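You operate a simulated robot arm through the tools that you are given. There is no shell and no other tool.

You run a simulated two-armed robot. Do the job below in one go: nothing can be reset, and whatever is moved stays where it is left.

JOB
Wipe the dust off the block in the small marker's drawer with the white wiping pad, then mark it.
Fine: pad back in its spot, focus dial at 2 cm, drawer left in. What is to be rubbed or washed off counts as gone when no trace of it is left.

Only the result counts: the job must be done as asked and must still hold three seconds after the hand-in. Knocking over, shifting, dropping, spilling or breaking anything else fails it.

ROBOT AND FRAMES
Two 7-joint arms with three-finger grippers on one trunk that stands fixed in place. Base frame: the origin is at the foot of the trunk, x ahead of it, y to its left, z up; the work surface is at about z = 80. Lengths are in cm, angles in rad, forces in N, time in s.
The left shoulder is at [7, 16.5, 123.8], the right one opposite. With the tool pointing down near the work surface each hand reaches from about 32 to 86 cm from the base axis, measured 20 degrees to its own side. Payload 3.91 kg a hand.
The tool frame of a hand sits at the grasp point between the pads (the TCP): z along the fingers, y along the line on which they close. The tips reach 3 cm beyond it. The gripper opens to 11.6 cm; its body begins 7.3 cm behind the TCP.
Orientation is that of the tool frame in the base frame, as [roll, pitch, yaw] about the fixed x, y, z axes, in that order (R = Rz(yaw) Ry(pitch) Rx(roll)). With the fingers straight down and closing along the base's y, the tool's x points along the base's -x, its y along +y and its z along -z.

CONTROLS
- The arms move only by the tool apply_moves. It takes "left_targets", "right_targets" or both (then of equal length, played together; a hand with none holds still); each is a list of rows, each a list of 3 entries, a list of its own where there are three numbers: the shift along the tool's x, y, z in cm, then the turn, a rotation vector about the tool's x, y, z in rad, then the gripper command, from -1 (shut) to 1 (fully open), values between in proportion. In form: [[[x, y, z], [ax, ay, az], fingers], ...]. A call has 1 to 20 rows; each row is the pose to reach, as a shift and turn from the pose commanded when the call began, along the tool's axes at that moment. A row lasts 0.2 s, in which the tool goes at most 5 cm and 0.15 rad; a call with a longer step from one row to the next is refused whole, and so is a gripper value outside its range. A pose out of reach is approached as far as the arm can. The call stops where the force on the tool passes 40 N (or 10 N more than at its start, if that is more) or the arm is blocked; 0.2 s more then pass. The fingers move at their own pace (about 15.3 cm/s each) and stop on an object; they squeeze with about 41 N. The grip force told is the motor's: it shows also when the fingers shut on nothing. Time passes only in rows, and 0.2 s behind the last, so rows that repeat a pose let the fingers close. The reply holds the time, the measured pose of the TCP, the force on the tool along the base axes, the opening and the grip force, in the units named above and with some noise, with the torque about the TCP (base axes, N m) and any sound that the robot's microphone picked up.
- Cameras (640 x 400 px; columns grow to the right, rows downward): "scene" is now at [12.17, -3.82, 156.85]; the picture's right is [-0.50, -0.86, 0.00], its down [-0.46, 0.27, -0.85] and it looks along [0.73, -0.43, -0.53] (base axes); focal length 263 px, centre (320, 200). "left" rides on the left gripper at [7.5, 1.7, -8.8] in its tool frame; the picture's right is [-0.22, 0.97, 0.00], its down [-0.70, -0.16, -0.70] and it looks along [-0.68, -0.16, 0.71] (tool axes); focal length 247 px, centre (320, 200). "right" rides on the right gripper at [5.2, 5.6, -8.8] in its tool frame; the picture's right is [-0.73, 0.68, 0.00], its down [-0.49, -0.52, -0.70] and it looks along [-0.48, -0.51, 0.71] (tool axes); focal length 247 px, centre (320, 200). There is no depth. A picture from a camera that has moved, and an enlarged one, comes with that camera's place and axes in the base frame and with its lens. The place of the scene camera against the robot may be out by one fixed shift of up to 1.8 cm in any direction.
- grab_frame(camera): a new picture of that camera. The clock stands still meanwhile.
- raise_lower(by): slides the trunk up (or, below 0, down) by that many cm; the arms and the scene camera ride with it, the base frame stays. It gives what a move gives, with no picture.
- pan_tilt(pan, tilt): turns the head with the scene camera to pan (to the left, within 1.501 rad either way) and tilt (down, from -0.506 to 1.204), counted from straight ahead of the robot. It gives what a move gives.
- inspect(camera, box): a new picture of the part [left, top, right, bottom] of that camera's present view, enlarged. The clock stands still meanwhile.
- job_done(): hands the job in; it is judged then, once.

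Nothing tells you positions but the pictures and the camera data. Unless the task says otherwise, let go and move clear before handing in.

The tools are called after ">>>" as a command line: name --argument value ..., lists and objects as JSON in quotes. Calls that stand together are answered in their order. apply_moves: Moves the arms, as the interface text tells. Its arguments: {"type":"object","properties":{"left_targets":{"type":"array","items":{"type":"array"}},"right_targets":{"type":"array","items":{"type":"array"}}},"required":[]} The other tools are called the same way: raise_lower (by) moves the trunk up or down; pan_tilt (pan, tilt) turns the head that bears the scene camera; grab_frame (camera) takes a picture; inspect (camera, box) takes an enlarged picture of a part of a camera's view; job_done () hands the job in.

At the start:

```text
t: 0.0
left_eef_pos: [51.13, -4.54, 128.6]
left_tcp_rot: [3.141, 0.002, 3.14]
left_wrist_force: [-0.7, 0.1, 0.4]
left_wrist_torque: [0.02, 0.0, 0.0]
left_width: 11.6
left_grip_force: 0.1
right_eef_pos: [41.01, -58.08, 137.16]
right_tcp_rot: [3.141, 0.002, 3.141]
right_wrist_force: [-0.3, -0.2, 0.4]
right_wrist_torque: [-0.02, 0.0, 0.03]
right_width: 11.58
right_grip_force: 0.0
trunk travel left (down, up): [-77.5, 6.5]
head pan, tilt (commanded): [-0.529, 0.564]
```

scene: 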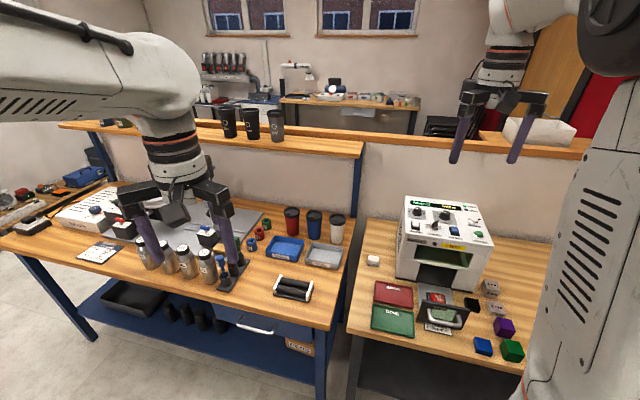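
right: 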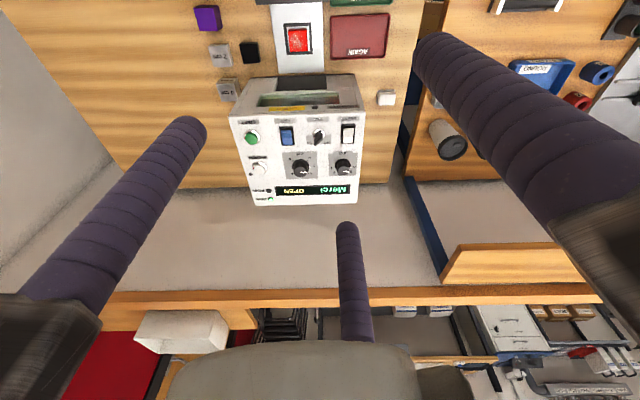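
left: 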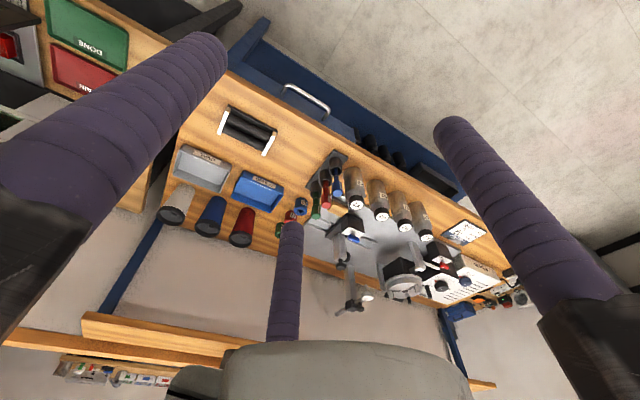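

I see a small marking machine on the right-hand bench with an open drawer holding a reddish block, and a white pad to its left. I'll look closer at all of it first.

>>> inspect --camera "scene" --box '[350, 180, 530, 370]'

>>> inspect --camera "right" --box '[180, 0, 440, 220]'

>>> inspect --camera "scene" --box '[60, 170, 360, 320]'

```text
2.11 times, centred on (440, 275) of scene
camera zoom: at [12.17, -3.82, 156.85], right [-0.5, -0.86, 0.0], down [-0.46, 0.27, -0.85], along [0.73, -0.43, -0.53], focal length 553 px, centre (67, 42)
```

zoom: 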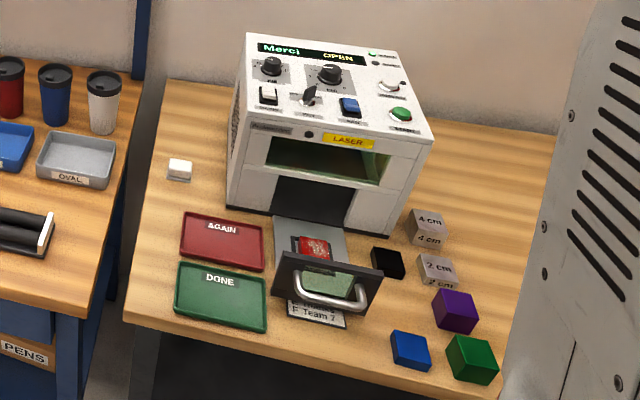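

```text
1.82 times, centred on (310, 110) of right
camera zoom: at [35.58, -52.49, 146.03], right [0.73, 0.68, 0.0], down [0.49, -0.52, 0.7], along [0.48, -0.51, -0.71], focal length 449 px, centre (338, 364)
```

zoom: 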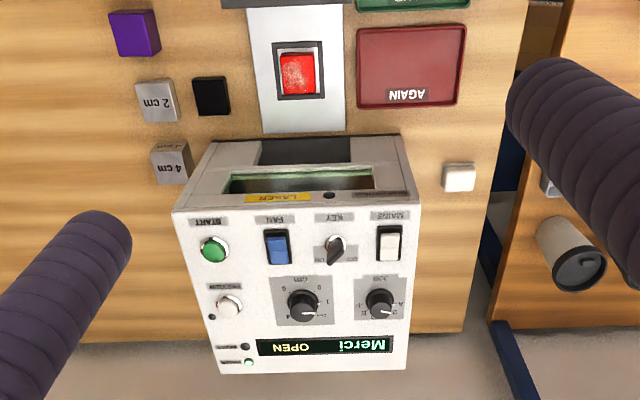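

```text
2.13 times, centred on (210, 245) of scene
camera zoom: at [12.17, -3.82, 156.85], right [-0.5, -0.86, 0.0], down [-0.46, 0.27, -0.85], along [0.73, -0.43, -0.53], focal length 561 px, centre (555, 104)
```

zoom: 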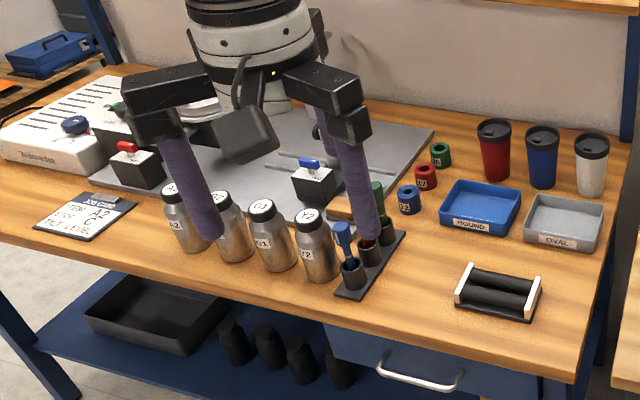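

The display reads "Merci OPEN"; the drawer holds a dusty red block and a card lies underneath the drawer handle. I'll read the labels more closely.

>>> inspect --camera "scene" --box '[400, 195, 500, 260]'

>>> inspect --camera "scene" --box '[410, 280, 490, 340]'

>>> inspect --camera "right" --box '[225, 75, 365, 210]'

>>> inspect --camera "right" --box '[270, 0, 400, 80]'

```text
6.15 times, centred on (450, 228) of scene
camera zoom: at [12.17, -3.82, 156.85], right [-0.5, -0.86, 0.0], down [-0.46, 0.27, -0.85], along [0.73, -0.43, -0.53], focal length 1617 px, centre (-480, 31)
```

zoom: 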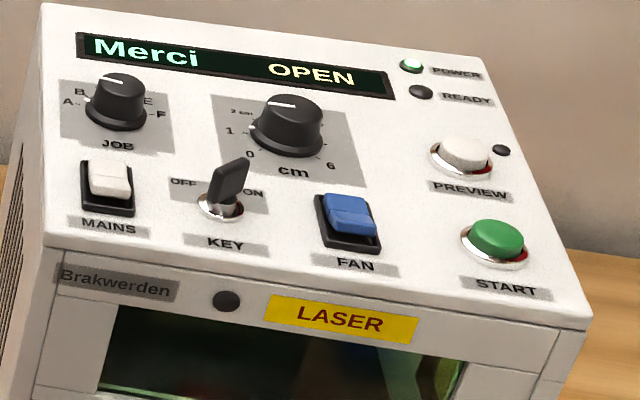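

```text
6.67 times, centred on (450, 310) of scene
camera zoom: at [12.17, -3.82, 156.85], right [-0.5, -0.86, 0.0], down [-0.46, 0.27, -0.85], along [0.73, -0.43, -0.53], focal length 1752 px, centre (-547, -533)
```

zoom: 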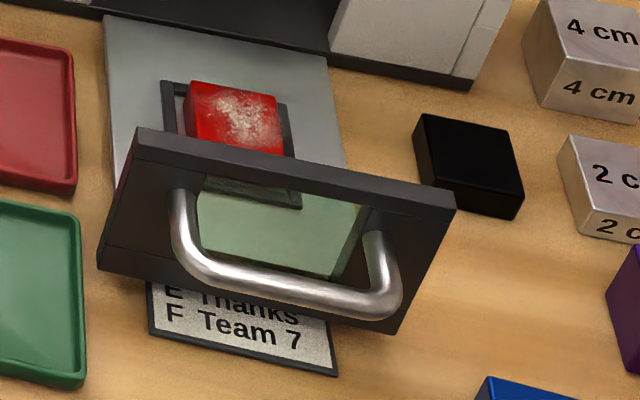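

```text
2.96 times, centred on (295, 142) of right
camera zoom: at [35.58, -52.49, 146.03], right [0.73, 0.68, 0.0], down [0.49, -0.52, 0.7], along [0.48, -0.51, -0.71], focal length 732 px, centre (394, 370)
```

zoom: 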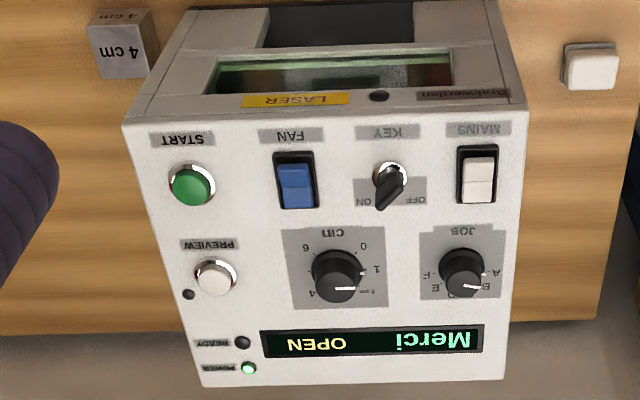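

```text
4.92 times, centred on (335, 40) of right
camera zoom: at [35.58, -52.49, 146.03], right [0.73, 0.68, 0.0], down [0.49, -0.52, 0.7], along [0.48, -0.51, -0.71], focal length 1216 px, centre (246, 988)
```

zoom: 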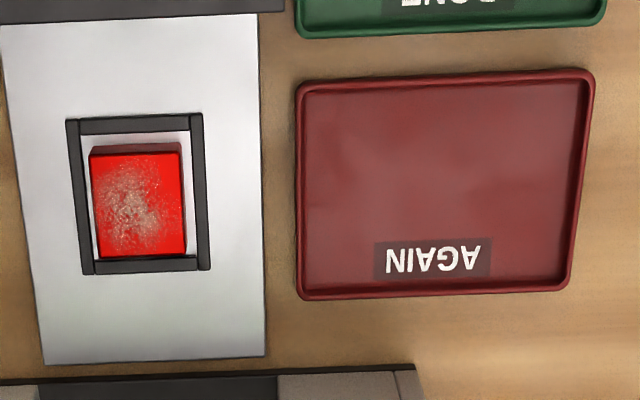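

The machine stands turned about 45° (front facing along (-0.7, 0.7)), its panel at about z = 103–105, the dusty block near (41, -65, 84) and the pad near (66.5, -60, 81). I'll bring the right hand's camera nearer to read the dials and switches.

>>> apply_moves --right_targets '[[[0.3, -1, 4], [0, 0, 0], 1], [[0.6, -2, 8], [0, 0, 0], 1], [[0.8, -3, 12], [0, 0, 0], 1], [[1, -4, 15], [0, 0, 0], 1], [[1, -4, 15], [0, 0, 0], 1]]'

>>> grab_frame --camera "right"

>>> inspect --camera "right" --box '[200, 60, 400, 200]'

```text
t: 1.2
left_eef_pos: [51.09, -4.46, 128.54]
left_tcp_rot: [-3.141, 0.0, 3.141]
left_wrist_force: [0.8, 0.9, -0.3]
left_wrist_torque: [-0.02, 0.02, 0.0]
left_width: 11.61
left_grip_force: 0.0
right_eef_pos: [40.14, -61.97, 121.96]
right_tcp_rot: [3.141, 0.001, 3.141]
right_wrist_force: [0.2, 0.3, -0.6]
right_wrist_torque: [-0.01, 0.0, 0.01]
right_width: 11.6
right_grip_force: 0.1
trunk travel left (down, up): [-77.5, 6.5]
head pan, tilt (commanded): [-0.529, 0.564]
```

```text
taken
camera right: at [34.66, -56.43, 130.87], right [0.73, 0.68, 0.0], down [0.49, -0.52, 0.7], along [0.48, -0.51, -0.71], focal length 247 px, centre (320, 200)
```

right: 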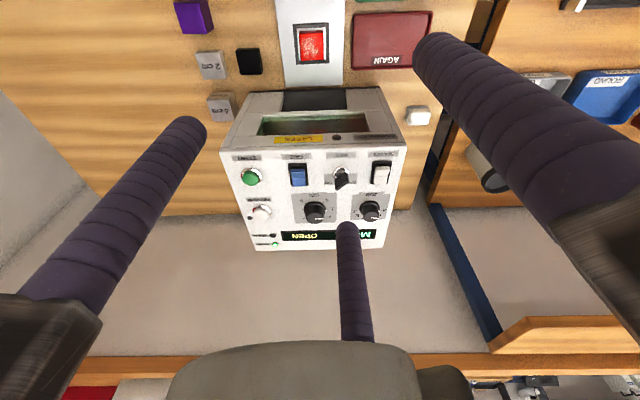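

```text
2.86 times, centred on (300, 130) of right
camera zoom: at [34.66, -56.43, 130.87], right [0.73, 0.68, 0.0], down [0.49, -0.52, 0.7], along [0.48, -0.51, -0.71], focal length 706 px, centre (377, 400)
```

zoom: 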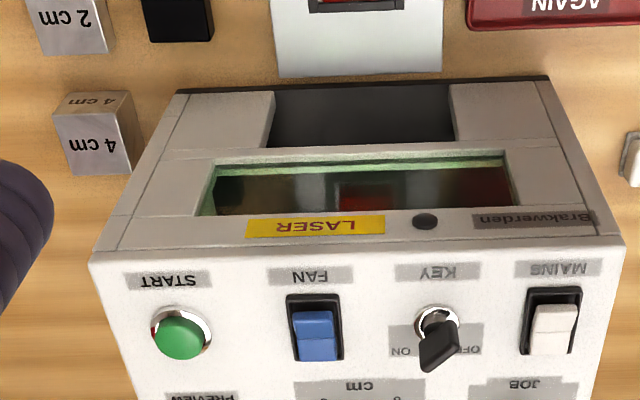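

>>> inspect --camera "right" --box '[220, 150, 410, 260]'

>>> inspect --camera "right" --box '[390, 90, 450, 140]'

>>> inspect --camera "right" --box '[270, 0, 360, 90]'

```text
3.37 times, centred on (315, 205) of right
camera zoom: at [34.66, -56.43, 130.87], right [0.73, 0.68, 0.0], down [0.49, -0.52, 0.7], along [0.48, -0.51, -0.71], focal length 832 px, centre (337, 183)
```

zoom: 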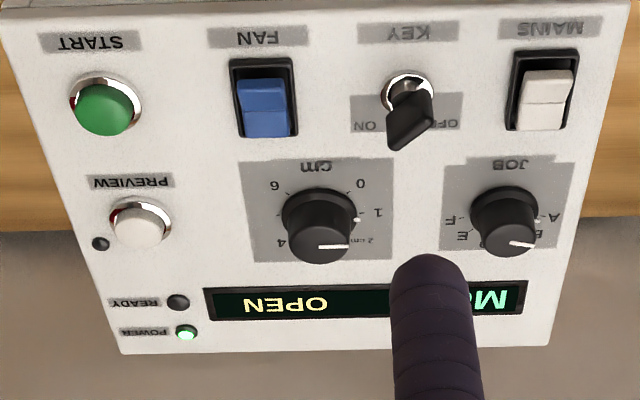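

```text
8.00 times, centred on (420, 115) of right
camera zoom: at [34.66, -56.43, 130.87], right [0.73, 0.68, 0.0], down [0.49, -0.52, 0.7], along [0.48, -0.51, -0.71], focal length 1976 px, centre (-480, 880)
```

zoom: 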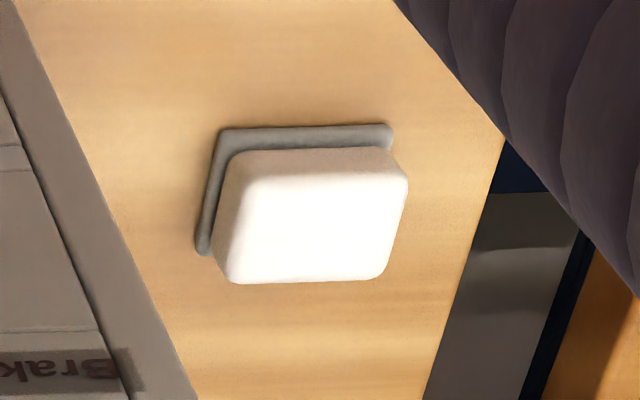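

```text
4.44 times, centred on (315, 45) of right
camera zoom: at [34.66, -56.43, 130.87], right [0.73, 0.68, 0.0], down [0.49, -0.52, 0.7], along [0.48, -0.51, -0.71], focal length 1098 px, centre (342, 889)
```

zoom: 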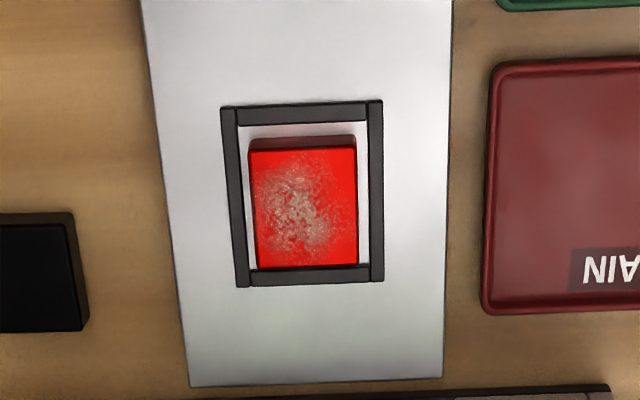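

The block sits in a black frame with brownish dust on its top; the pad is a white cushion on a grey base plate. I'll put the camera over the panel to read dial and key straight from above.

>>> apply_moves --right_targets '[[[-2.5, -2.5, 0.5], [0, 0, 0], 1], [[-5, -5, 1], [0, 0, 0], 1], [[-7.5, -7.5, 1], [0, 0, 0], 1], [[-10, -10, 1], [0, 0, 0], 1], [[-12.3, -12.5, 1], [0, 0, 0], 1], [[-12.3, -12.5, 1], [0, 0, 0], 1]]'

>>> grab_frame --camera "right"

>>> inspect --camera "right" --box '[200, 0, 400, 125]'

```text
t: 2.6
left_eef_pos: [51.03, -4.49, 128.44]
left_tcp_rot: [-3.138, -0.002, -3.142]
left_wrist_force: [-1.0, 0.5, -0.6]
left_wrist_torque: [-0.02, -0.02, 0.02]
left_width: 11.58
left_grip_force: 0.1
right_eef_pos: [52.17, -74.68, 121.24]
right_tcp_rot: [-3.141, 0.001, 3.142]
right_wrist_force: [0.4, 0.1, 0.2]
right_wrist_torque: [-0.03, -0.04, 0.01]
right_width: 11.6
right_grip_force: 0.0
trunk travel left (down, up): [-77.5, 6.5]
head pan, tilt (commanded): [-0.529, 0.564]
```

```text
taken
camera right: at [46.81, -69.0, 130.14], right [0.73, 0.68, 0.0], down [0.49, -0.52, 0.7], along [0.48, -0.51, -0.71], focal length 247 px, centre (320, 200)
```

right: 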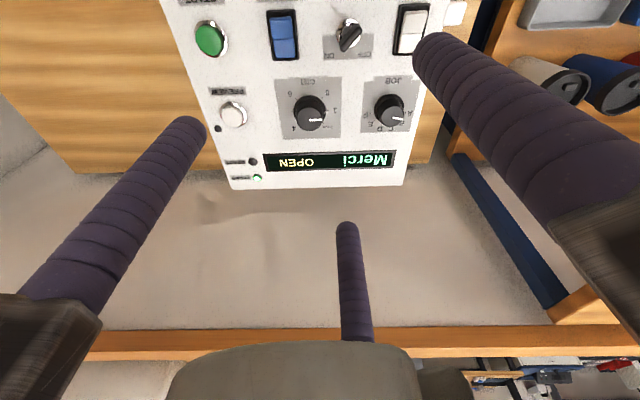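

```text
3.20 times, centred on (300, 62) of right
camera zoom: at [46.81, -69.0, 130.14], right [0.73, 0.68, 0.0], down [0.49, -0.52, 0.7], along [0.48, -0.51, -0.71], focal length 790 px, centre (384, 640)
```

zoom: 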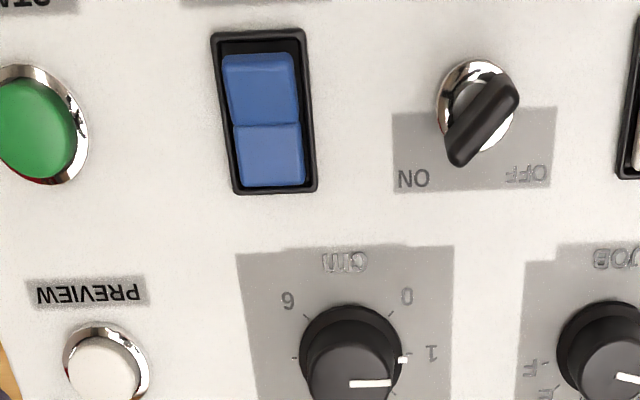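

>>> inspect --camera "right" --box '[260, 65, 360, 145]'

>>> inspect --camera "right" --box '[320, 0, 440, 80]'

>>> inspect --camera "right" --box '[340, 65, 440, 145]'

>>> inspect --camera "right" --box '[180, 0, 320, 90]'

```text
5.00 times, centred on (310, 105) of right
camera zoom: at [46.81, -69.0, 130.14], right [0.73, 0.68, 0.0], down [0.49, -0.52, 0.7], along [0.48, -0.51, -0.71], focal length 1235 px, centre (370, 675)
```

zoom: 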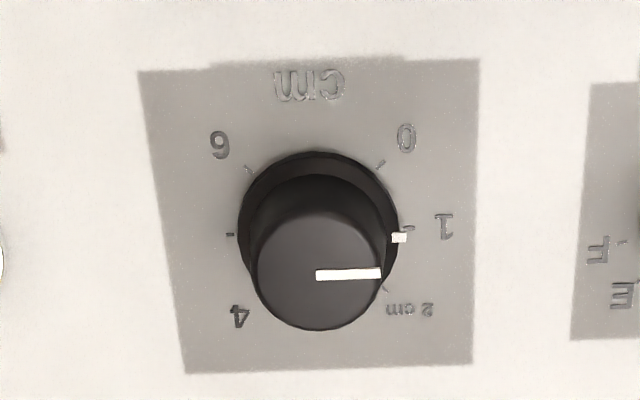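

```text
5.00 times, centred on (380, 40) of right
camera zoom: at [46.81, -69.0, 130.14], right [0.73, 0.68, 0.0], down [0.49, -0.52, 0.7], along [0.48, -0.51, -0.71], focal length 1235 px, centre (20, 1000)
```

zoom: 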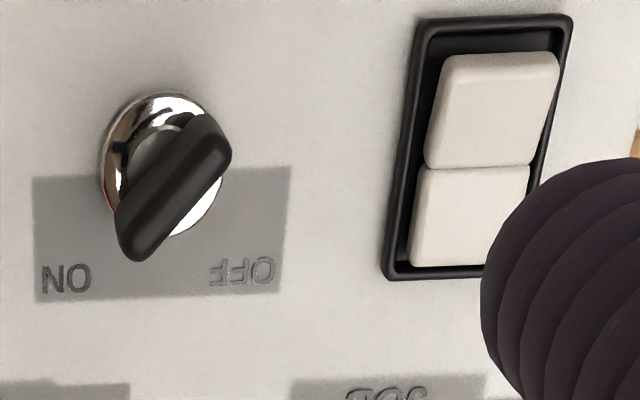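

```text
5.00 times, centred on (390, 105) of right
camera zoom: at [46.81, -69.0, 130.14], right [0.73, 0.68, 0.0], down [0.49, -0.52, 0.7], along [0.48, -0.51, -0.71], focal length 1235 px, centre (-30, 675)
```

zoom: 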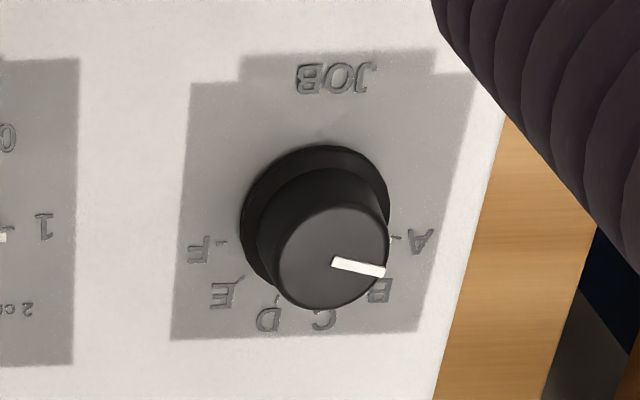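

```text
4.44 times, centred on (250, 45) of right
camera zoom: at [46.81, -69.0, 130.14], right [0.73, 0.68, 0.0], down [0.49, -0.52, 0.7], along [0.48, -0.51, -0.71], focal length 1098 px, centre (631, 889)
```

zoom: 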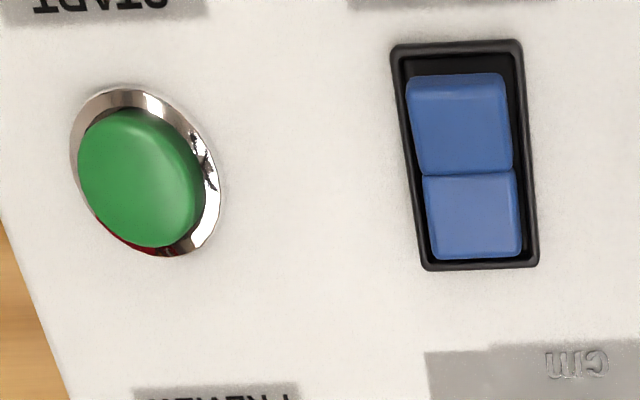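

The focus dial's mark stands at 1 (needs one 45° step clockwise to "2 cm"), mains is on and the key seems on. Before gripping anything I'll test how the three fingers close in free air.

>>> apply_moves --right_targets '[[[0, 0, -2], [0, 0, 0], 0], [[0, 0, -2], [0, 0, 0], -0.4], [[0, 0, -2], [0, 0, 0], -0.4], [[0, 0, -2], [0, 0, 0], -0.4]]'

>>> grab_frame --camera "right"

>>> apply_moves --right_targets '[[[0, 0, 0], [0, 0, 0], -1], [[0, 0, 0], [0, 0, 0], -1], [[0, 0, 0], [0, 0, 0], -1]]'

>>> grab_frame --camera "right"

>>> grab_frame --camera "scene"

```text
t: 3.6
left_eef_pos: [51.16, -4.54, 128.4]
left_tcp_rot: [-3.141, 0.0, 3.141]
left_wrist_force: [-0.8, 0.4, 0.0]
left_wrist_torque: [0.01, -0.01, -0.01]
left_width: 11.59
left_grip_force: 0.0
right_eef_pos: [52.22, -74.6, 123.23]
right_tcp_rot: [-3.141, 0.001, 3.141]
right_wrist_force: [-0.6, -0.2, -0.3]
right_wrist_torque: [0.01, 0.04, 0.0]
right_width: 3.47
right_grip_force: 0.1
trunk travel left (down, up): [-77.5, 6.5]
head pan, tilt (commanded): [-0.529, 0.564]
```

```text
taken
camera right: at [46.86, -69.09, 132.09], right [0.73, 0.68, 0.0], down [0.49, -0.52, 0.7], along [0.48, -0.51, -0.71], focal length 247 px, centre (320, 200)
```

right: 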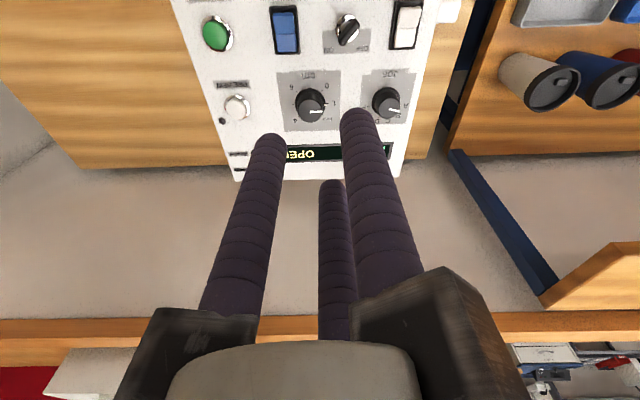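

```text
t: 4.4
left_eef_pos: [51.0, -4.54, 128.51]
left_tcp_rot: [-3.141, 0.001, 3.141]
left_wrist_force: [0.7, 0.5, 0.5]
left_wrist_torque: [0.01, 0.0, 0.03]
left_width: 11.61
left_grip_force: 0.1
right_eef_pos: [52.21, -74.54, 123.22]
right_tcp_rot: [-3.141, 0.0, 3.14]
right_wrist_force: [0.7, 0.6, -0.1]
right_wrist_torque: [-0.04, -0.01, 0.03]
right_width: 0.92
right_grip_force: 41.0
trunk travel left (down, up): [-77.5, 6.5]
head pan, tilt (commanded): [-0.529, 0.564]
```

```text
taken
camera right: at [46.86, -69.06, 132.11], right [0.73, 0.68, 0.0], down [0.49, -0.52, 0.7], along [0.48, -0.51, -0.71], focal length 247 px, centre (320, 200)
```

right: 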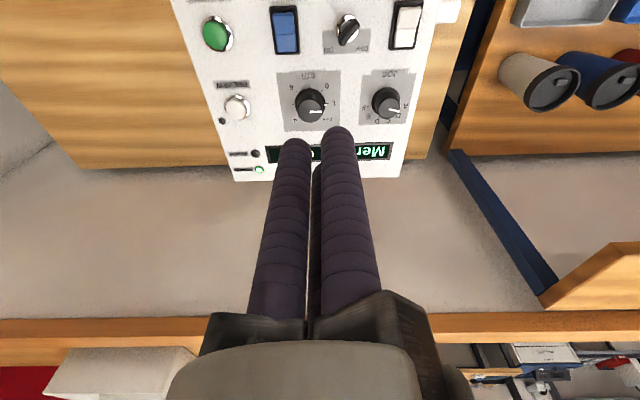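

```text
taken
camera scene: at [12.16, -3.82, 156.85], right [-0.5, -0.86, 0.0], down [-0.46, 0.27, -0.85], along [0.73, -0.43, -0.53], focal length 263 px, centre (320, 200)
```

scene: 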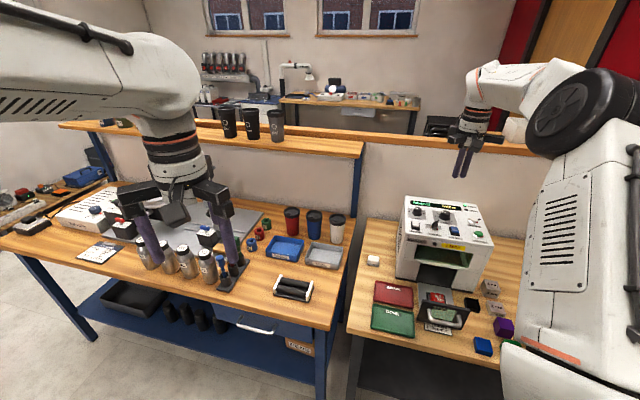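

The gripper is a concentric three-jaw type. Next I'll move the opened hand over toward the pad and look at it closely to judge its size and height.

>>> apply_moves --right_targets '[[[-1.5, 4.5, 0], [0, 0, 0], 1], [[-3, 9, 0], [0, 0, 0], 1], [[-4.5, 13.5, 0], [0, 0, 0], 1], [[-6, 18, 1], [0, 0, 0], 1], [[-7.2, 21.8, 3], [0, 0, 0], 1], [[-7.2, 21.8, 8], [0, 0, 0], 1], [[-7.2, 21.8, 13], [0, 0, 0], 1], [[-7.2, 21.8, 18], [0, 0, 0], 1], [[-7.2, 21.8, 23], [0, 0, 0], 1], [[-7.2, 21.8, 23], [0, 0, 0], 1]]'

>>> grab_frame --camera "right"

>>> inspect --camera "right" --box '[260, 140, 380, 215]'

```text
t: 6.6
left_eef_pos: [51.05, -4.45, 128.52]
left_tcp_rot: [-3.141, 0.0, 3.142]
left_wrist_force: [-0.1, -0.1, 0.1]
left_wrist_torque: [-0.01, -0.01, 0.01]
left_width: 11.57
left_grip_force: 0.1
right_eef_pos: [59.11, -52.45, 100.37]
right_tcp_rot: [-3.142, 0.0, 3.141]
right_wrist_force: [-0.6, 0.3, -0.9]
right_wrist_torque: [-0.01, 0.0, -0.01]
right_width: 11.6
right_grip_force: 0.0
trunk travel left (down, up): [-77.5, 6.5]
head pan, tilt (commanded): [-0.529, 0.564]
```

```text
taken
camera right: at [53.8, -46.93, 109.27], right [0.73, 0.68, 0.0], down [0.49, -0.52, 0.7], along [0.48, -0.51, -0.71], focal length 247 px, centre (320, 200)
```

right: 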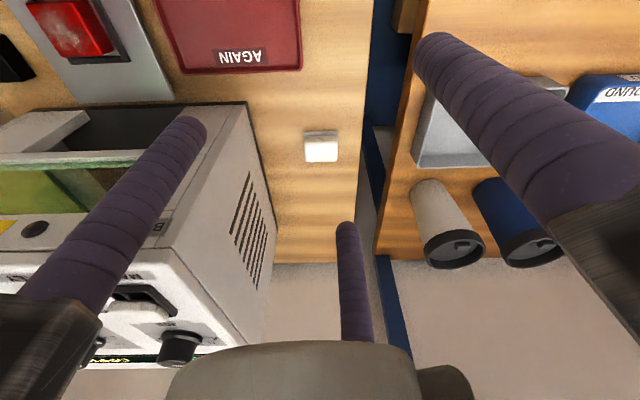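

```text
5.33 times, centred on (320, 178) of right
camera zoom: at [53.8, -46.93, 109.27], right [0.73, 0.68, 0.0], down [0.49, -0.52, 0.7], along [0.48, -0.51, -0.71], focal length 1317 px, centre (320, 320)
```

zoom: 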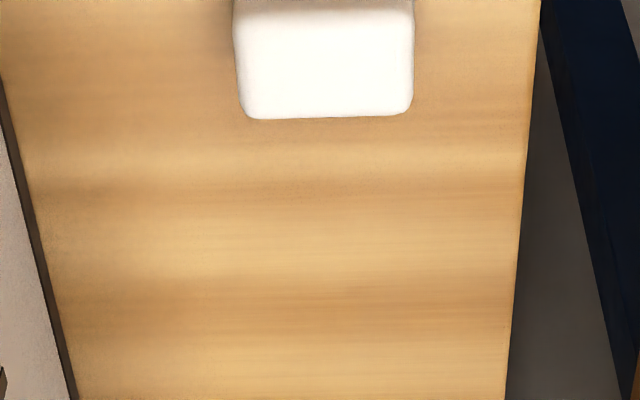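

>>> inspect --camera "right" --box '[285, 115, 357, 175]'

>>> inspect --camera "scene" --box '[355, 245, 391, 275]'

```text
6.67 times, centred on (321, 145) of right
camera zoom: at [53.8, -46.93, 109.27], right [0.73, 0.68, 0.0], down [0.49, -0.52, 0.7], along [0.48, -0.51, -0.71], focal length 1646 px, centre (313, 567)
```

zoom: 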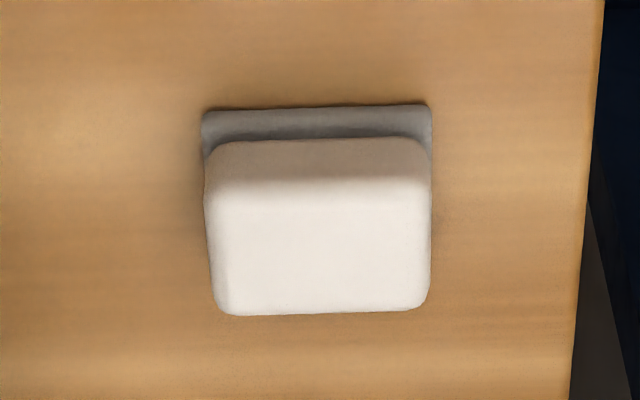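

```text
13.33 times, centred on (373, 260) of scene
camera zoom: at [12.1, -3.74, 156.86], right [-0.5, -0.86, 0.0], down [-0.46, 0.27, -0.85], along [0.73, -0.43, -0.53], focal length 3504 px, centre (-387, -600)
```

zoom: 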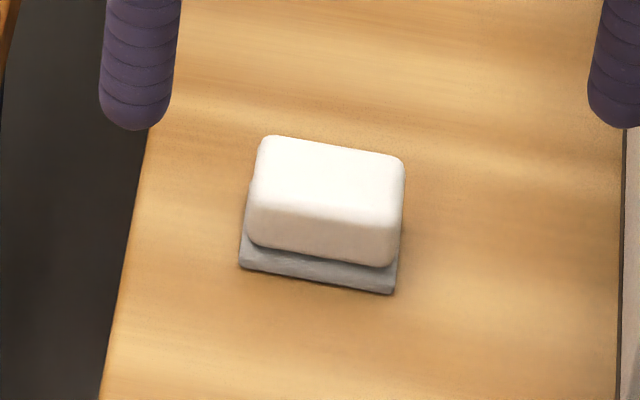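

The pad measures about 4.3 × 3 × 1.8 cm, lies along the machine's 45° axes centred near (66.1, -59.8), on a thin grey plate. I'll turn the hand 45° so the single finger meets a short face and hover over the pad to check the alignment.

>>> apply_moves --right_targets '[[[-1.2, -1.2, 1], [0, 0, 0.131], 0.6], [[-2.4, -2.4, 2], [0, 0, 0.262], 0.4], [[-3.6, -3.6, 3], [0, 0, 0.393], 0.4], [[-4.8, -4.8, 4], [0, 0, 0.524], 0.4], [[-6, -6, 5], [0, 0, 0.655], 0.4], [[-7.2, -7.15, 6], [0, 0, 0.785], 0.4], [[-7.2, -7.15, 6], [0, 0, 0.785], 0.4], [[-7.2, -7.15, 6], [0, 0, 0.785], 0.4]]'

>>> grab_frame --camera "right"

>>> inspect --camera "right" --box '[260, 80, 380, 155]'

>>> grab_frame --camera "scene"

```text
t: 8.4
left_eef_pos: [51.09, -4.41, 128.45]
left_tcp_rot: [-3.14, 0.0, 3.141]
left_wrist_force: [0.2, -0.1, 0.6]
left_wrist_torque: [-0.02, 0.0, -0.01]
left_width: 11.6
left_grip_force: 0.0
right_eef_pos: [67.1, -60.91, 94.54]
right_tcp_rot: [3.14, -0.006, 2.365]
right_wrist_force: [0.2, 0.8, -0.1]
right_wrist_torque: [0.0, 0.0, 0.01]
right_width: 8.13
right_grip_force: 0.0
right hand out of reach, approached as far as the arm can: row 6, 7, 8
trunk travel left (down, up): [-77.5, 6.5]
head pan, tilt (commanded): [-0.529, 0.564]
```

```text
taken
camera right: at [67.23, -53.38, 103.48], right [1.0, -0.03, 0.0], down [-0.02, -0.72, 0.7], along [-0.02, -0.7, -0.72], focal length 247 px, centre (320, 200)
```

right: 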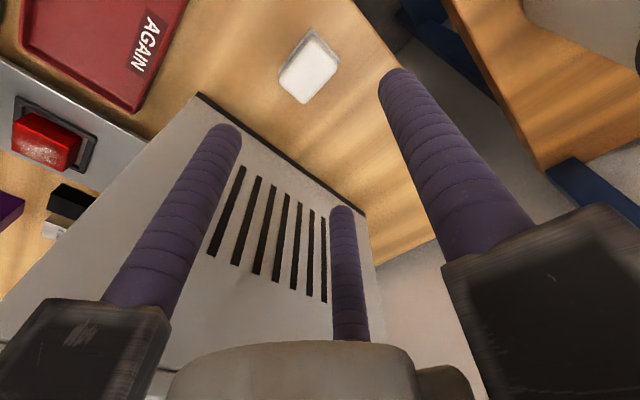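

```text
5.33 times, centred on (320, 118) of right
camera zoom: at [67.23, -53.38, 103.48], right [1.0, -0.03, 0.0], down [-0.02, -0.72, 0.7], along [-0.02, -0.7, -0.72], focal length 1317 px, centre (320, 640)
```

zoom: 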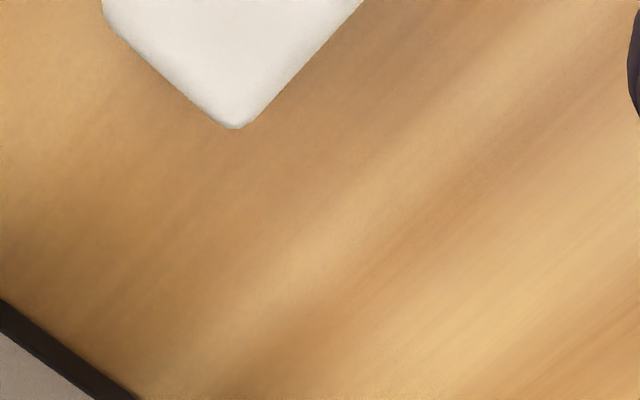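

```text
taken
camera scene: at [12.16, -3.69, 156.86], right [-0.5, -0.86, 0.0], down [-0.46, 0.27, -0.85], along [0.73, -0.43, -0.53], focal length 263 px, centre (320, 200)
```

scene: 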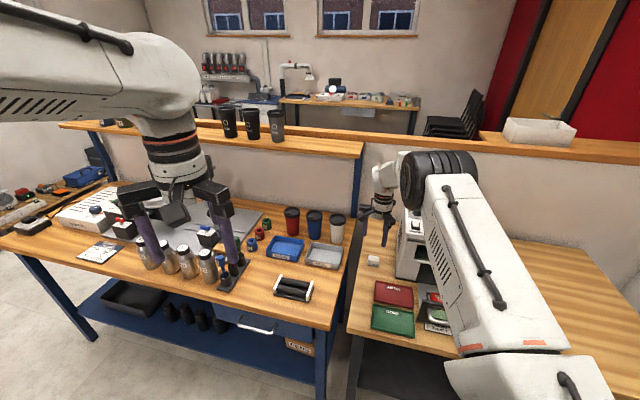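

The picture shows the pad ahead of the hand, but the arm reports it is at the edge of its reach here. I'll raise the hand a little to see whether reach depends on height relative to the shoulder.

>>> apply_moves --right_targets '[[[0, 0, -3], [0, 0, 0], 0.4], [[0, 0, -6], [0, 0, 0], 0.4], [[0, 0, -6], [0, 0, 0], 0.4]]'

```text
t: 9.2
left_eef_pos: [51.23, -4.61, 128.47]
left_tcp_rot: [-3.141, 0.0, 3.141]
left_wrist_force: [-0.1, -0.3, 0.3]
left_wrist_torque: [0.02, 0.01, -0.03]
left_width: 11.6
left_grip_force: 0.1
right_eef_pos: [67.26, -61.05, 100.51]
right_tcp_rot: [-3.141, -0.002, 2.356]
right_wrist_force: [0.3, 0.0, -0.5]
right_wrist_torque: [0.02, 0.02, 0.02]
right_width: 8.12
right_grip_force: 0.1
trunk travel left (down, up): [-77.5, 6.5]
head pan, tilt (commanded): [-0.529, 0.564]
```

>>> apply_moves --right_targets '[[[0, 0, 0], [0, 0, 0], 0.4], [[0, 0, 0], [0, 0, 0], 0.4]]'

>>> grab_frame --camera "right"

>>> inspect --camera "right" --box '[250, 20, 378, 100]'

```text
t: 9.8
left_eef_pos: [51.18, -4.65, 128.42]
left_tcp_rot: [3.141, 0.0, 3.141]
left_wrist_force: [0.3, -0.5, -0.2]
left_wrist_torque: [-0.03, 0.02, 0.03]
left_width: 11.59
left_grip_force: 0.1
right_eef_pos: [67.2, -60.92, 100.51]
right_tcp_rot: [-3.141, 0.0, 2.357]
right_wrist_force: [0.9, -0.1, -0.2]
right_wrist_torque: [0.0, -0.01, -0.01]
right_width: 8.13
right_grip_force: 0.0
trunk travel left (down, up): [-77.5, 6.5]
head pan, tilt (commanded): [-0.529, 0.564]
```

```text
taken
camera right: at [67.37, -53.38, 109.42], right [1.0, -0.04, 0.0], down [-0.03, -0.71, 0.7], along [-0.03, -0.7, -0.71], focal length 247 px, centre (320, 200)
```

right: 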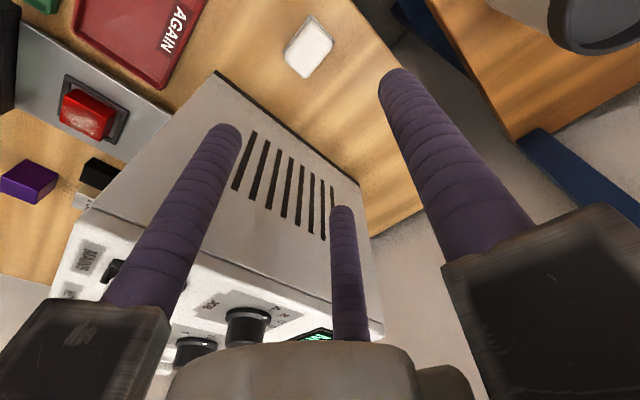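

```text
5.00 times, centred on (314, 60) of right
camera zoom: at [67.37, -53.38, 109.42], right [1.0, -0.04, 0.0], down [-0.03, -0.71, 0.7], along [-0.03, -0.7, -0.71], focal length 1235 px, centre (350, 900)
```

zoom: 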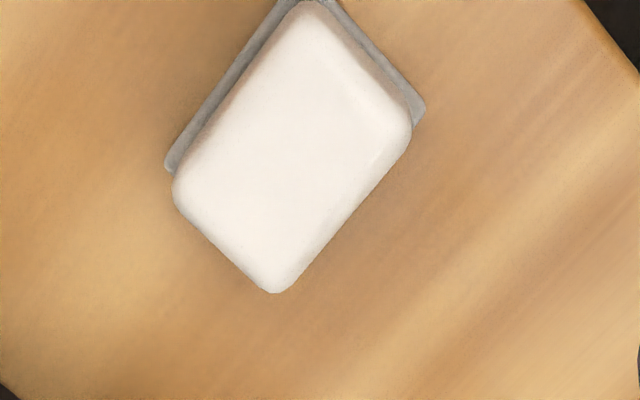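

The pad is at about (66.05, -59.87), and the arm reaches better when the hand is higher relative to the shoulder. I'll centre the hand over the pad, then lower the trunk 12 cm.

>>> apply_moves --right_targets '[[[0.8, 0.1, 0], [0, 0, 0], 0.4], [[1.58, 0.2, 0], [0, 0, 0], 0.4], [[1.58, 0.2, 0], [0, 0, 0], 0.4]]'

>>> raise_lower --by -12

>>> grab_frame --camera "right"

>>> grab_frame --camera "scene"

>>> grab_frame --camera "left"

```text
t: 10.6
left_eef_pos: [51.18, -4.6, 128.56]
left_tcp_rot: [3.141, -0.002, -3.141]
left_wrist_force: [0.0, -0.1, -0.4]
left_wrist_torque: [-0.04, 0.02, -0.01]
left_width: 11.58
left_grip_force: 0.0
right_eef_pos: [66.22, -59.82, 100.39]
right_tcp_rot: [-3.141, -0.004, 2.356]
right_wrist_force: [-0.7, 0.3, -1.4]
right_wrist_torque: [0.0, 0.01, 0.0]
right_width: 8.11
right_grip_force: 0.0
trunk travel left (down, up): [-77.5, 6.5]
head pan, tilt (commanded): [-0.529, 0.564]
```

```text
t: 12.1
left_eef_pos: [51.06, -4.49, 116.53]
left_tcp_rot: [-3.142, -0.001, -3.14]
left_wrist_force: [-0.4, 0.0, 0.5]
left_wrist_torque: [0.03, -0.01, 0.0]
left_width: 11.6
left_grip_force: 0.1
right_eef_pos: [66.19, -59.74, 88.38]
right_tcp_rot: [-3.141, -0.001, 2.358]
right_wrist_force: [0.5, 0.4, 1.0]
right_wrist_torque: [-0.01, 0.02, -0.05]
right_width: 8.12
right_grip_force: 0.0
trunk travel left (down, up): [-65.5, 18.5]
head pan, tilt (commanded): [-0.529, 0.564]
```

```text
taken
camera right: at [66.35, -52.16, 97.44], right [1.0, -0.03, 0.0], down [-0.02, -0.72, 0.7], along [-0.02, -0.7, -0.72], focal length 247 px, centre (320, 200)
```

right: 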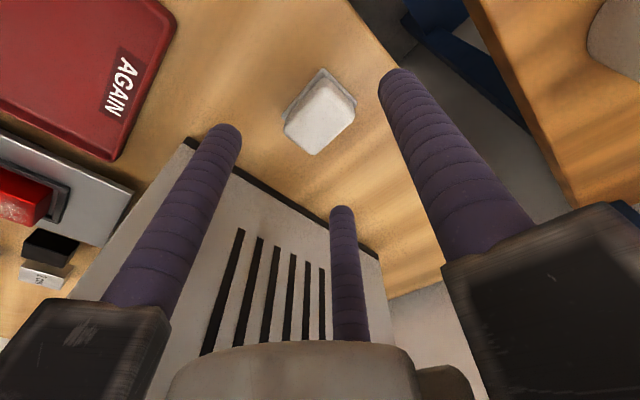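

```text
taken
camera scene: at [12.15, -3.81, 144.86], right [-0.5, -0.86, 0.0], down [-0.46, 0.27, -0.85], along [0.73, -0.43, -0.53], focal length 263 px, centre (320, 200)
```

scene: 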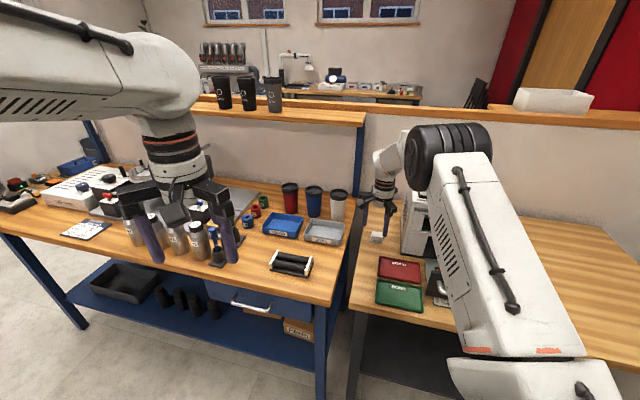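

```text
taken
camera left: at [43.69, -2.79, 125.27], right [0.22, 0.97, 0.0], down [0.7, -0.16, 0.7], along [0.68, -0.16, -0.71], focal length 247 px, centre (320, 200)
```

left: 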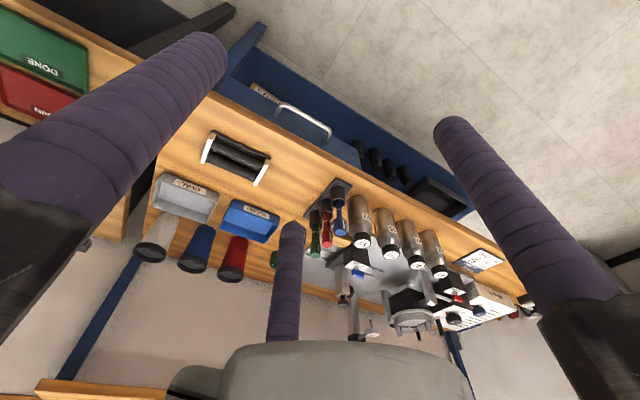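

>>> inspect --camera "right" --box '[256, 60, 384, 160]'

```text
4.00 times, centred on (320, 110) of right
camera zoom: at [66.35, -52.16, 97.44], right [1.0, -0.03, 0.0], down [-0.02, -0.72, 0.7], along [-0.02, -0.7, -0.72], focal length 988 px, centre (320, 560)
```

zoom: 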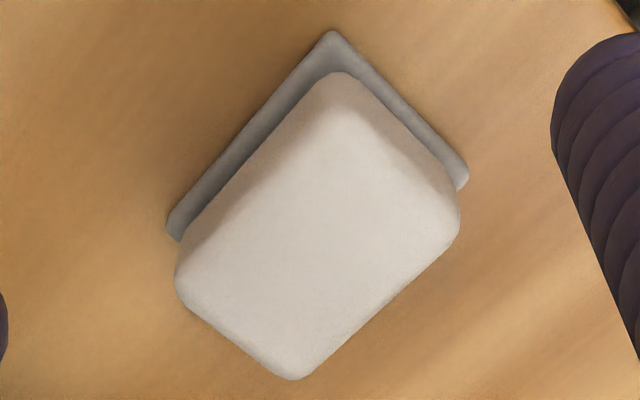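

The pad is centred between the fingers (pad centre about (66.04, -60.03)). Lowering so the fingertips sit just above its base plate, then closing.

>>> apply_moves --right_targets '[[[-0.07, -0.07, 2.2], [0, 0, 0], 0.4], [[-0.07, -0.07, 4.0], [0, 0, 0], 0.4], [[-0.07, -0.07, 4.6], [0, 0, 0], 0.4], [[-0.07, -0.07, 4.6], [0, 0, 0], 0.4]]'

>>> grab_frame --camera "right"

>>> inspect --camera "scene" --box '[340, 180, 420, 270]'

```text
t: 13.1
left_eef_pos: [51.14, -4.45, 116.54]
left_tcp_rot: [3.141, 0.0, -3.141]
left_wrist_force: [1.0, 0.0, 0.2]
left_wrist_torque: [0.01, 0.0, -0.02]
left_width: 11.6
left_grip_force: 0.1
right_eef_pos: [66.51, -60.67, 84.09]
right_tcp_rot: [3.14, -0.008, 2.366]
right_wrist_force: [0.3, -0.1, -0.4]
right_wrist_torque: [0.03, -0.02, 0.02]
right_width: 8.14
right_grip_force: 0.0
right hand out of reach, approached as far as the arm can: row 2, 3, 4
trunk travel left (down, up): [-65.5, 18.5]
head pan, tilt (commanded): [-0.529, 0.564]
```

```text
taken
camera right: at [66.62, -53.1, 93.05], right [1.0, -0.03, -0.01], down [-0.02, -0.72, 0.69], along [-0.02, -0.69, -0.72], focal length 247 px, centre (320, 200)
```

right: 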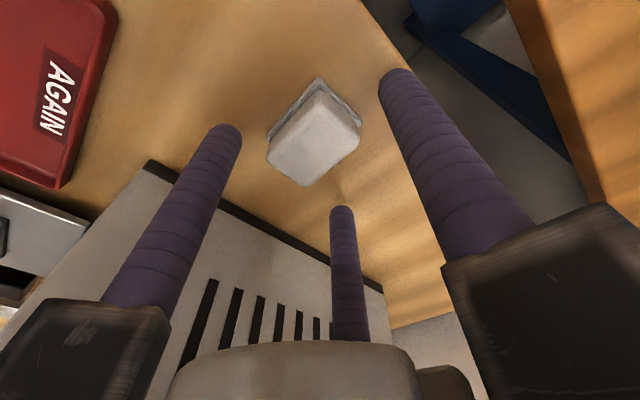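

```text
4.44 times, centred on (380, 225) of scene
camera zoom: at [12.18, -3.83, 144.85], right [-0.5, -0.86, 0.0], down [-0.46, 0.27, -0.85], along [0.73, -0.43, -0.53], focal length 1168 px, centre (53, 89)
```

zoom: 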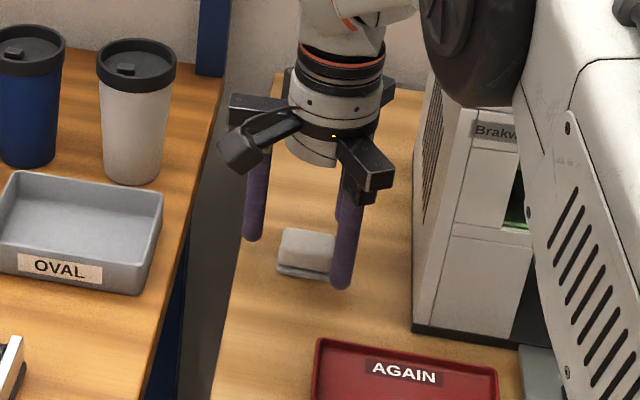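

Still at the edge of reach at this height, which shifts the hand about 1 cm. I'll lift, lower the trunk another 12 cm so the hand works higher relative to the shoulder, and re-centre.

>>> apply_moves --right_targets '[[[0, 0, -4.5], [0, 0, 0], 0.4], [[0, 0, -9], [0, 0, 0], 0.4], [[0, 0, -13], [0, 0, 0], 0.4], [[0, 0, -17], [0, 0, 0], 0.4], [[0, 0, -17], [0, 0, 0], 0.4]]'

>>> raise_lower --by -12

```text
t: 14.3
left_eef_pos: [51.11, -4.48, 116.46]
left_tcp_rot: [3.141, 0.0, -3.141]
left_wrist_force: [0.8, -0.3, -0.7]
left_wrist_torque: [-0.01, 0.0, 0.0]
left_width: 11.63
left_grip_force: 0.1
right_eef_pos: [66.56, -60.49, 100.92]
right_tcp_rot: [-3.141, -0.002, 2.358]
right_wrist_force: [-0.5, 0.6, 0.1]
right_wrist_torque: [-0.01, 0.04, 0.03]
right_width: 8.13
right_grip_force: 0.0
trunk travel left (down, up): [-65.5, 18.5]
head pan, tilt (commanded): [-0.529, 0.564]
```

```text
t: 15.8
left_eef_pos: [51.04, -4.47, 104.57]
left_tcp_rot: [-3.141, 0.0, -3.142]
left_wrist_force: [-0.2, 0.1, 0.7]
left_wrist_torque: [0.0, 0.05, 0.01]
left_width: 11.59
left_grip_force: 0.1
right_eef_pos: [66.65, -60.48, 88.97]
right_tcp_rot: [3.141, -0.002, 2.359]
right_wrist_force: [-0.3, 0.0, -0.2]
right_wrist_torque: [-0.01, 0.0, -0.01]
right_width: 8.13
right_grip_force: 0.1
trunk travel left (down, up): [-53.5, 30.5]
head pan, tilt (commanded): [-0.529, 0.564]
```

>>> apply_moves --right_targets '[[[0.75, 0.14, 0], [0, 0, 0], 0.4], [[0.75, 0.14, 2], [0, 0, 0], 0.4], [[0.75, 0.14, 2], [0, 0, 0], 0.4]]'

>>> inspect --camera "right" --box '[256, 60, 384, 160]'

>>> grab_frame --camera "scene"

```text
t: 16.6
left_eef_pos: [51.03, -4.5, 104.59]
left_tcp_rot: [-3.141, -0.001, 3.141]
left_wrist_force: [-0.7, -0.1, -0.8]
left_wrist_torque: [0.0, -0.01, -0.01]
left_width: 11.6
left_grip_force: 0.0
right_eef_pos: [66.16, -59.81, 87.02]
right_tcp_rot: [-3.141, -0.002, 2.357]
right_wrist_force: [0.0, 0.2, 0.5]
right_wrist_torque: [-0.01, -0.02, -0.03]
right_width: 8.11
right_grip_force: 0.0
trunk travel left (down, up): [-53.5, 30.5]
head pan, tilt (commanded): [-0.529, 0.564]
```

```text
4.00 times, centred on (320, 110) of right
camera zoom: at [66.25, -52.26, 95.91], right [1.0, -0.03, 0.0], down [-0.02, -0.72, 0.7], along [-0.03, -0.7, -0.72], focal length 988 px, centre (320, 560)
```

zoom: 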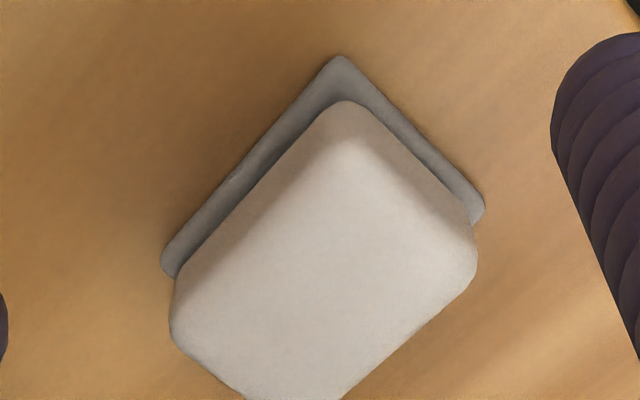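

```text
taken
camera scene: at [12.11, -3.78, 132.86], right [-0.5, -0.86, 0.0], down [-0.46, 0.27, -0.85], along [0.73, -0.43, -0.53], focal length 263 px, centre (320, 200)
```

scene: 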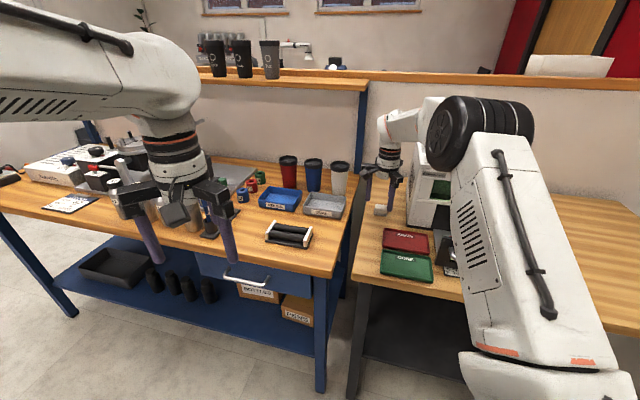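

>>> apply_moves --right_targets '[[[-0.04, 0, 1.8], [0, 0, 0], 0.4], [[-0.04, 0, 3.1], [0, 0, 0], 0.4], [[-0.04, 0, 3.1], [0, 0, 0], 0.4]]'

>>> grab_frame --camera "right"

>>> inspect --camera "scene" --box '[345, 140, 425, 225]'

```text
t: 17.4
left_eef_pos: [51.04, -4.6, 104.49]
left_tcp_rot: [-3.14, 0.002, 3.141]
left_wrist_force: [0.5, -0.4, -0.7]
left_wrist_torque: [0.0, 0.03, 0.03]
left_width: 11.58
left_grip_force: 0.0
right_eef_pos: [66.19, -60.08, 83.84]
right_tcp_rot: [-3.141, -0.003, 2.357]
right_wrist_force: [0.1, 0.4, 0.3]
right_wrist_torque: [0.0, -0.01, -0.01]
right_width: 8.12
right_grip_force: 0.1
trunk travel left (down, up): [-53.5, 30.5]
head pan, tilt (commanded): [-0.529, 0.564]
```

```text
taken
camera right: at [66.32, -52.43, 92.88], right [1.0, -0.03, 0.0], down [-0.02, -0.71, 0.7], along [-0.02, -0.7, -0.72], focal length 247 px, centre (320, 200)
```

right: 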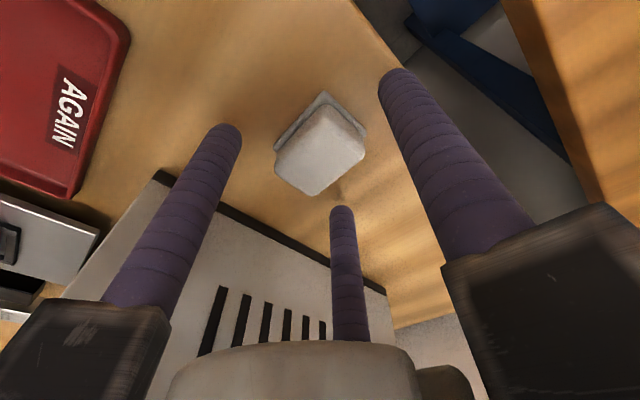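

```text
4.71 times, centred on (385, 182) of scene
camera zoom: at [12.17, -3.82, 132.85], right [-0.5, -0.86, 0.0], down [-0.46, 0.27, -0.85], along [0.73, -0.43, -0.53], focal length 1237 px, centre (14, 282)
```

zoom: 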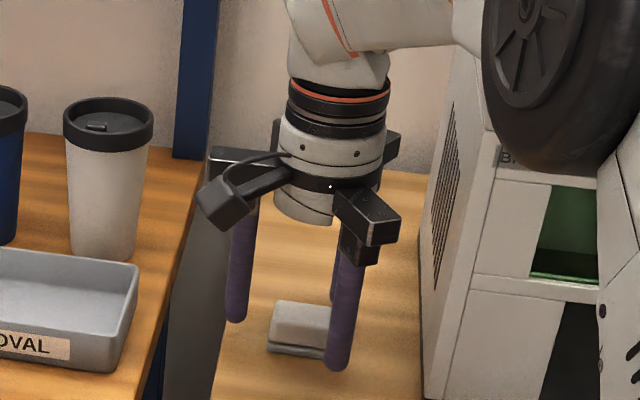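

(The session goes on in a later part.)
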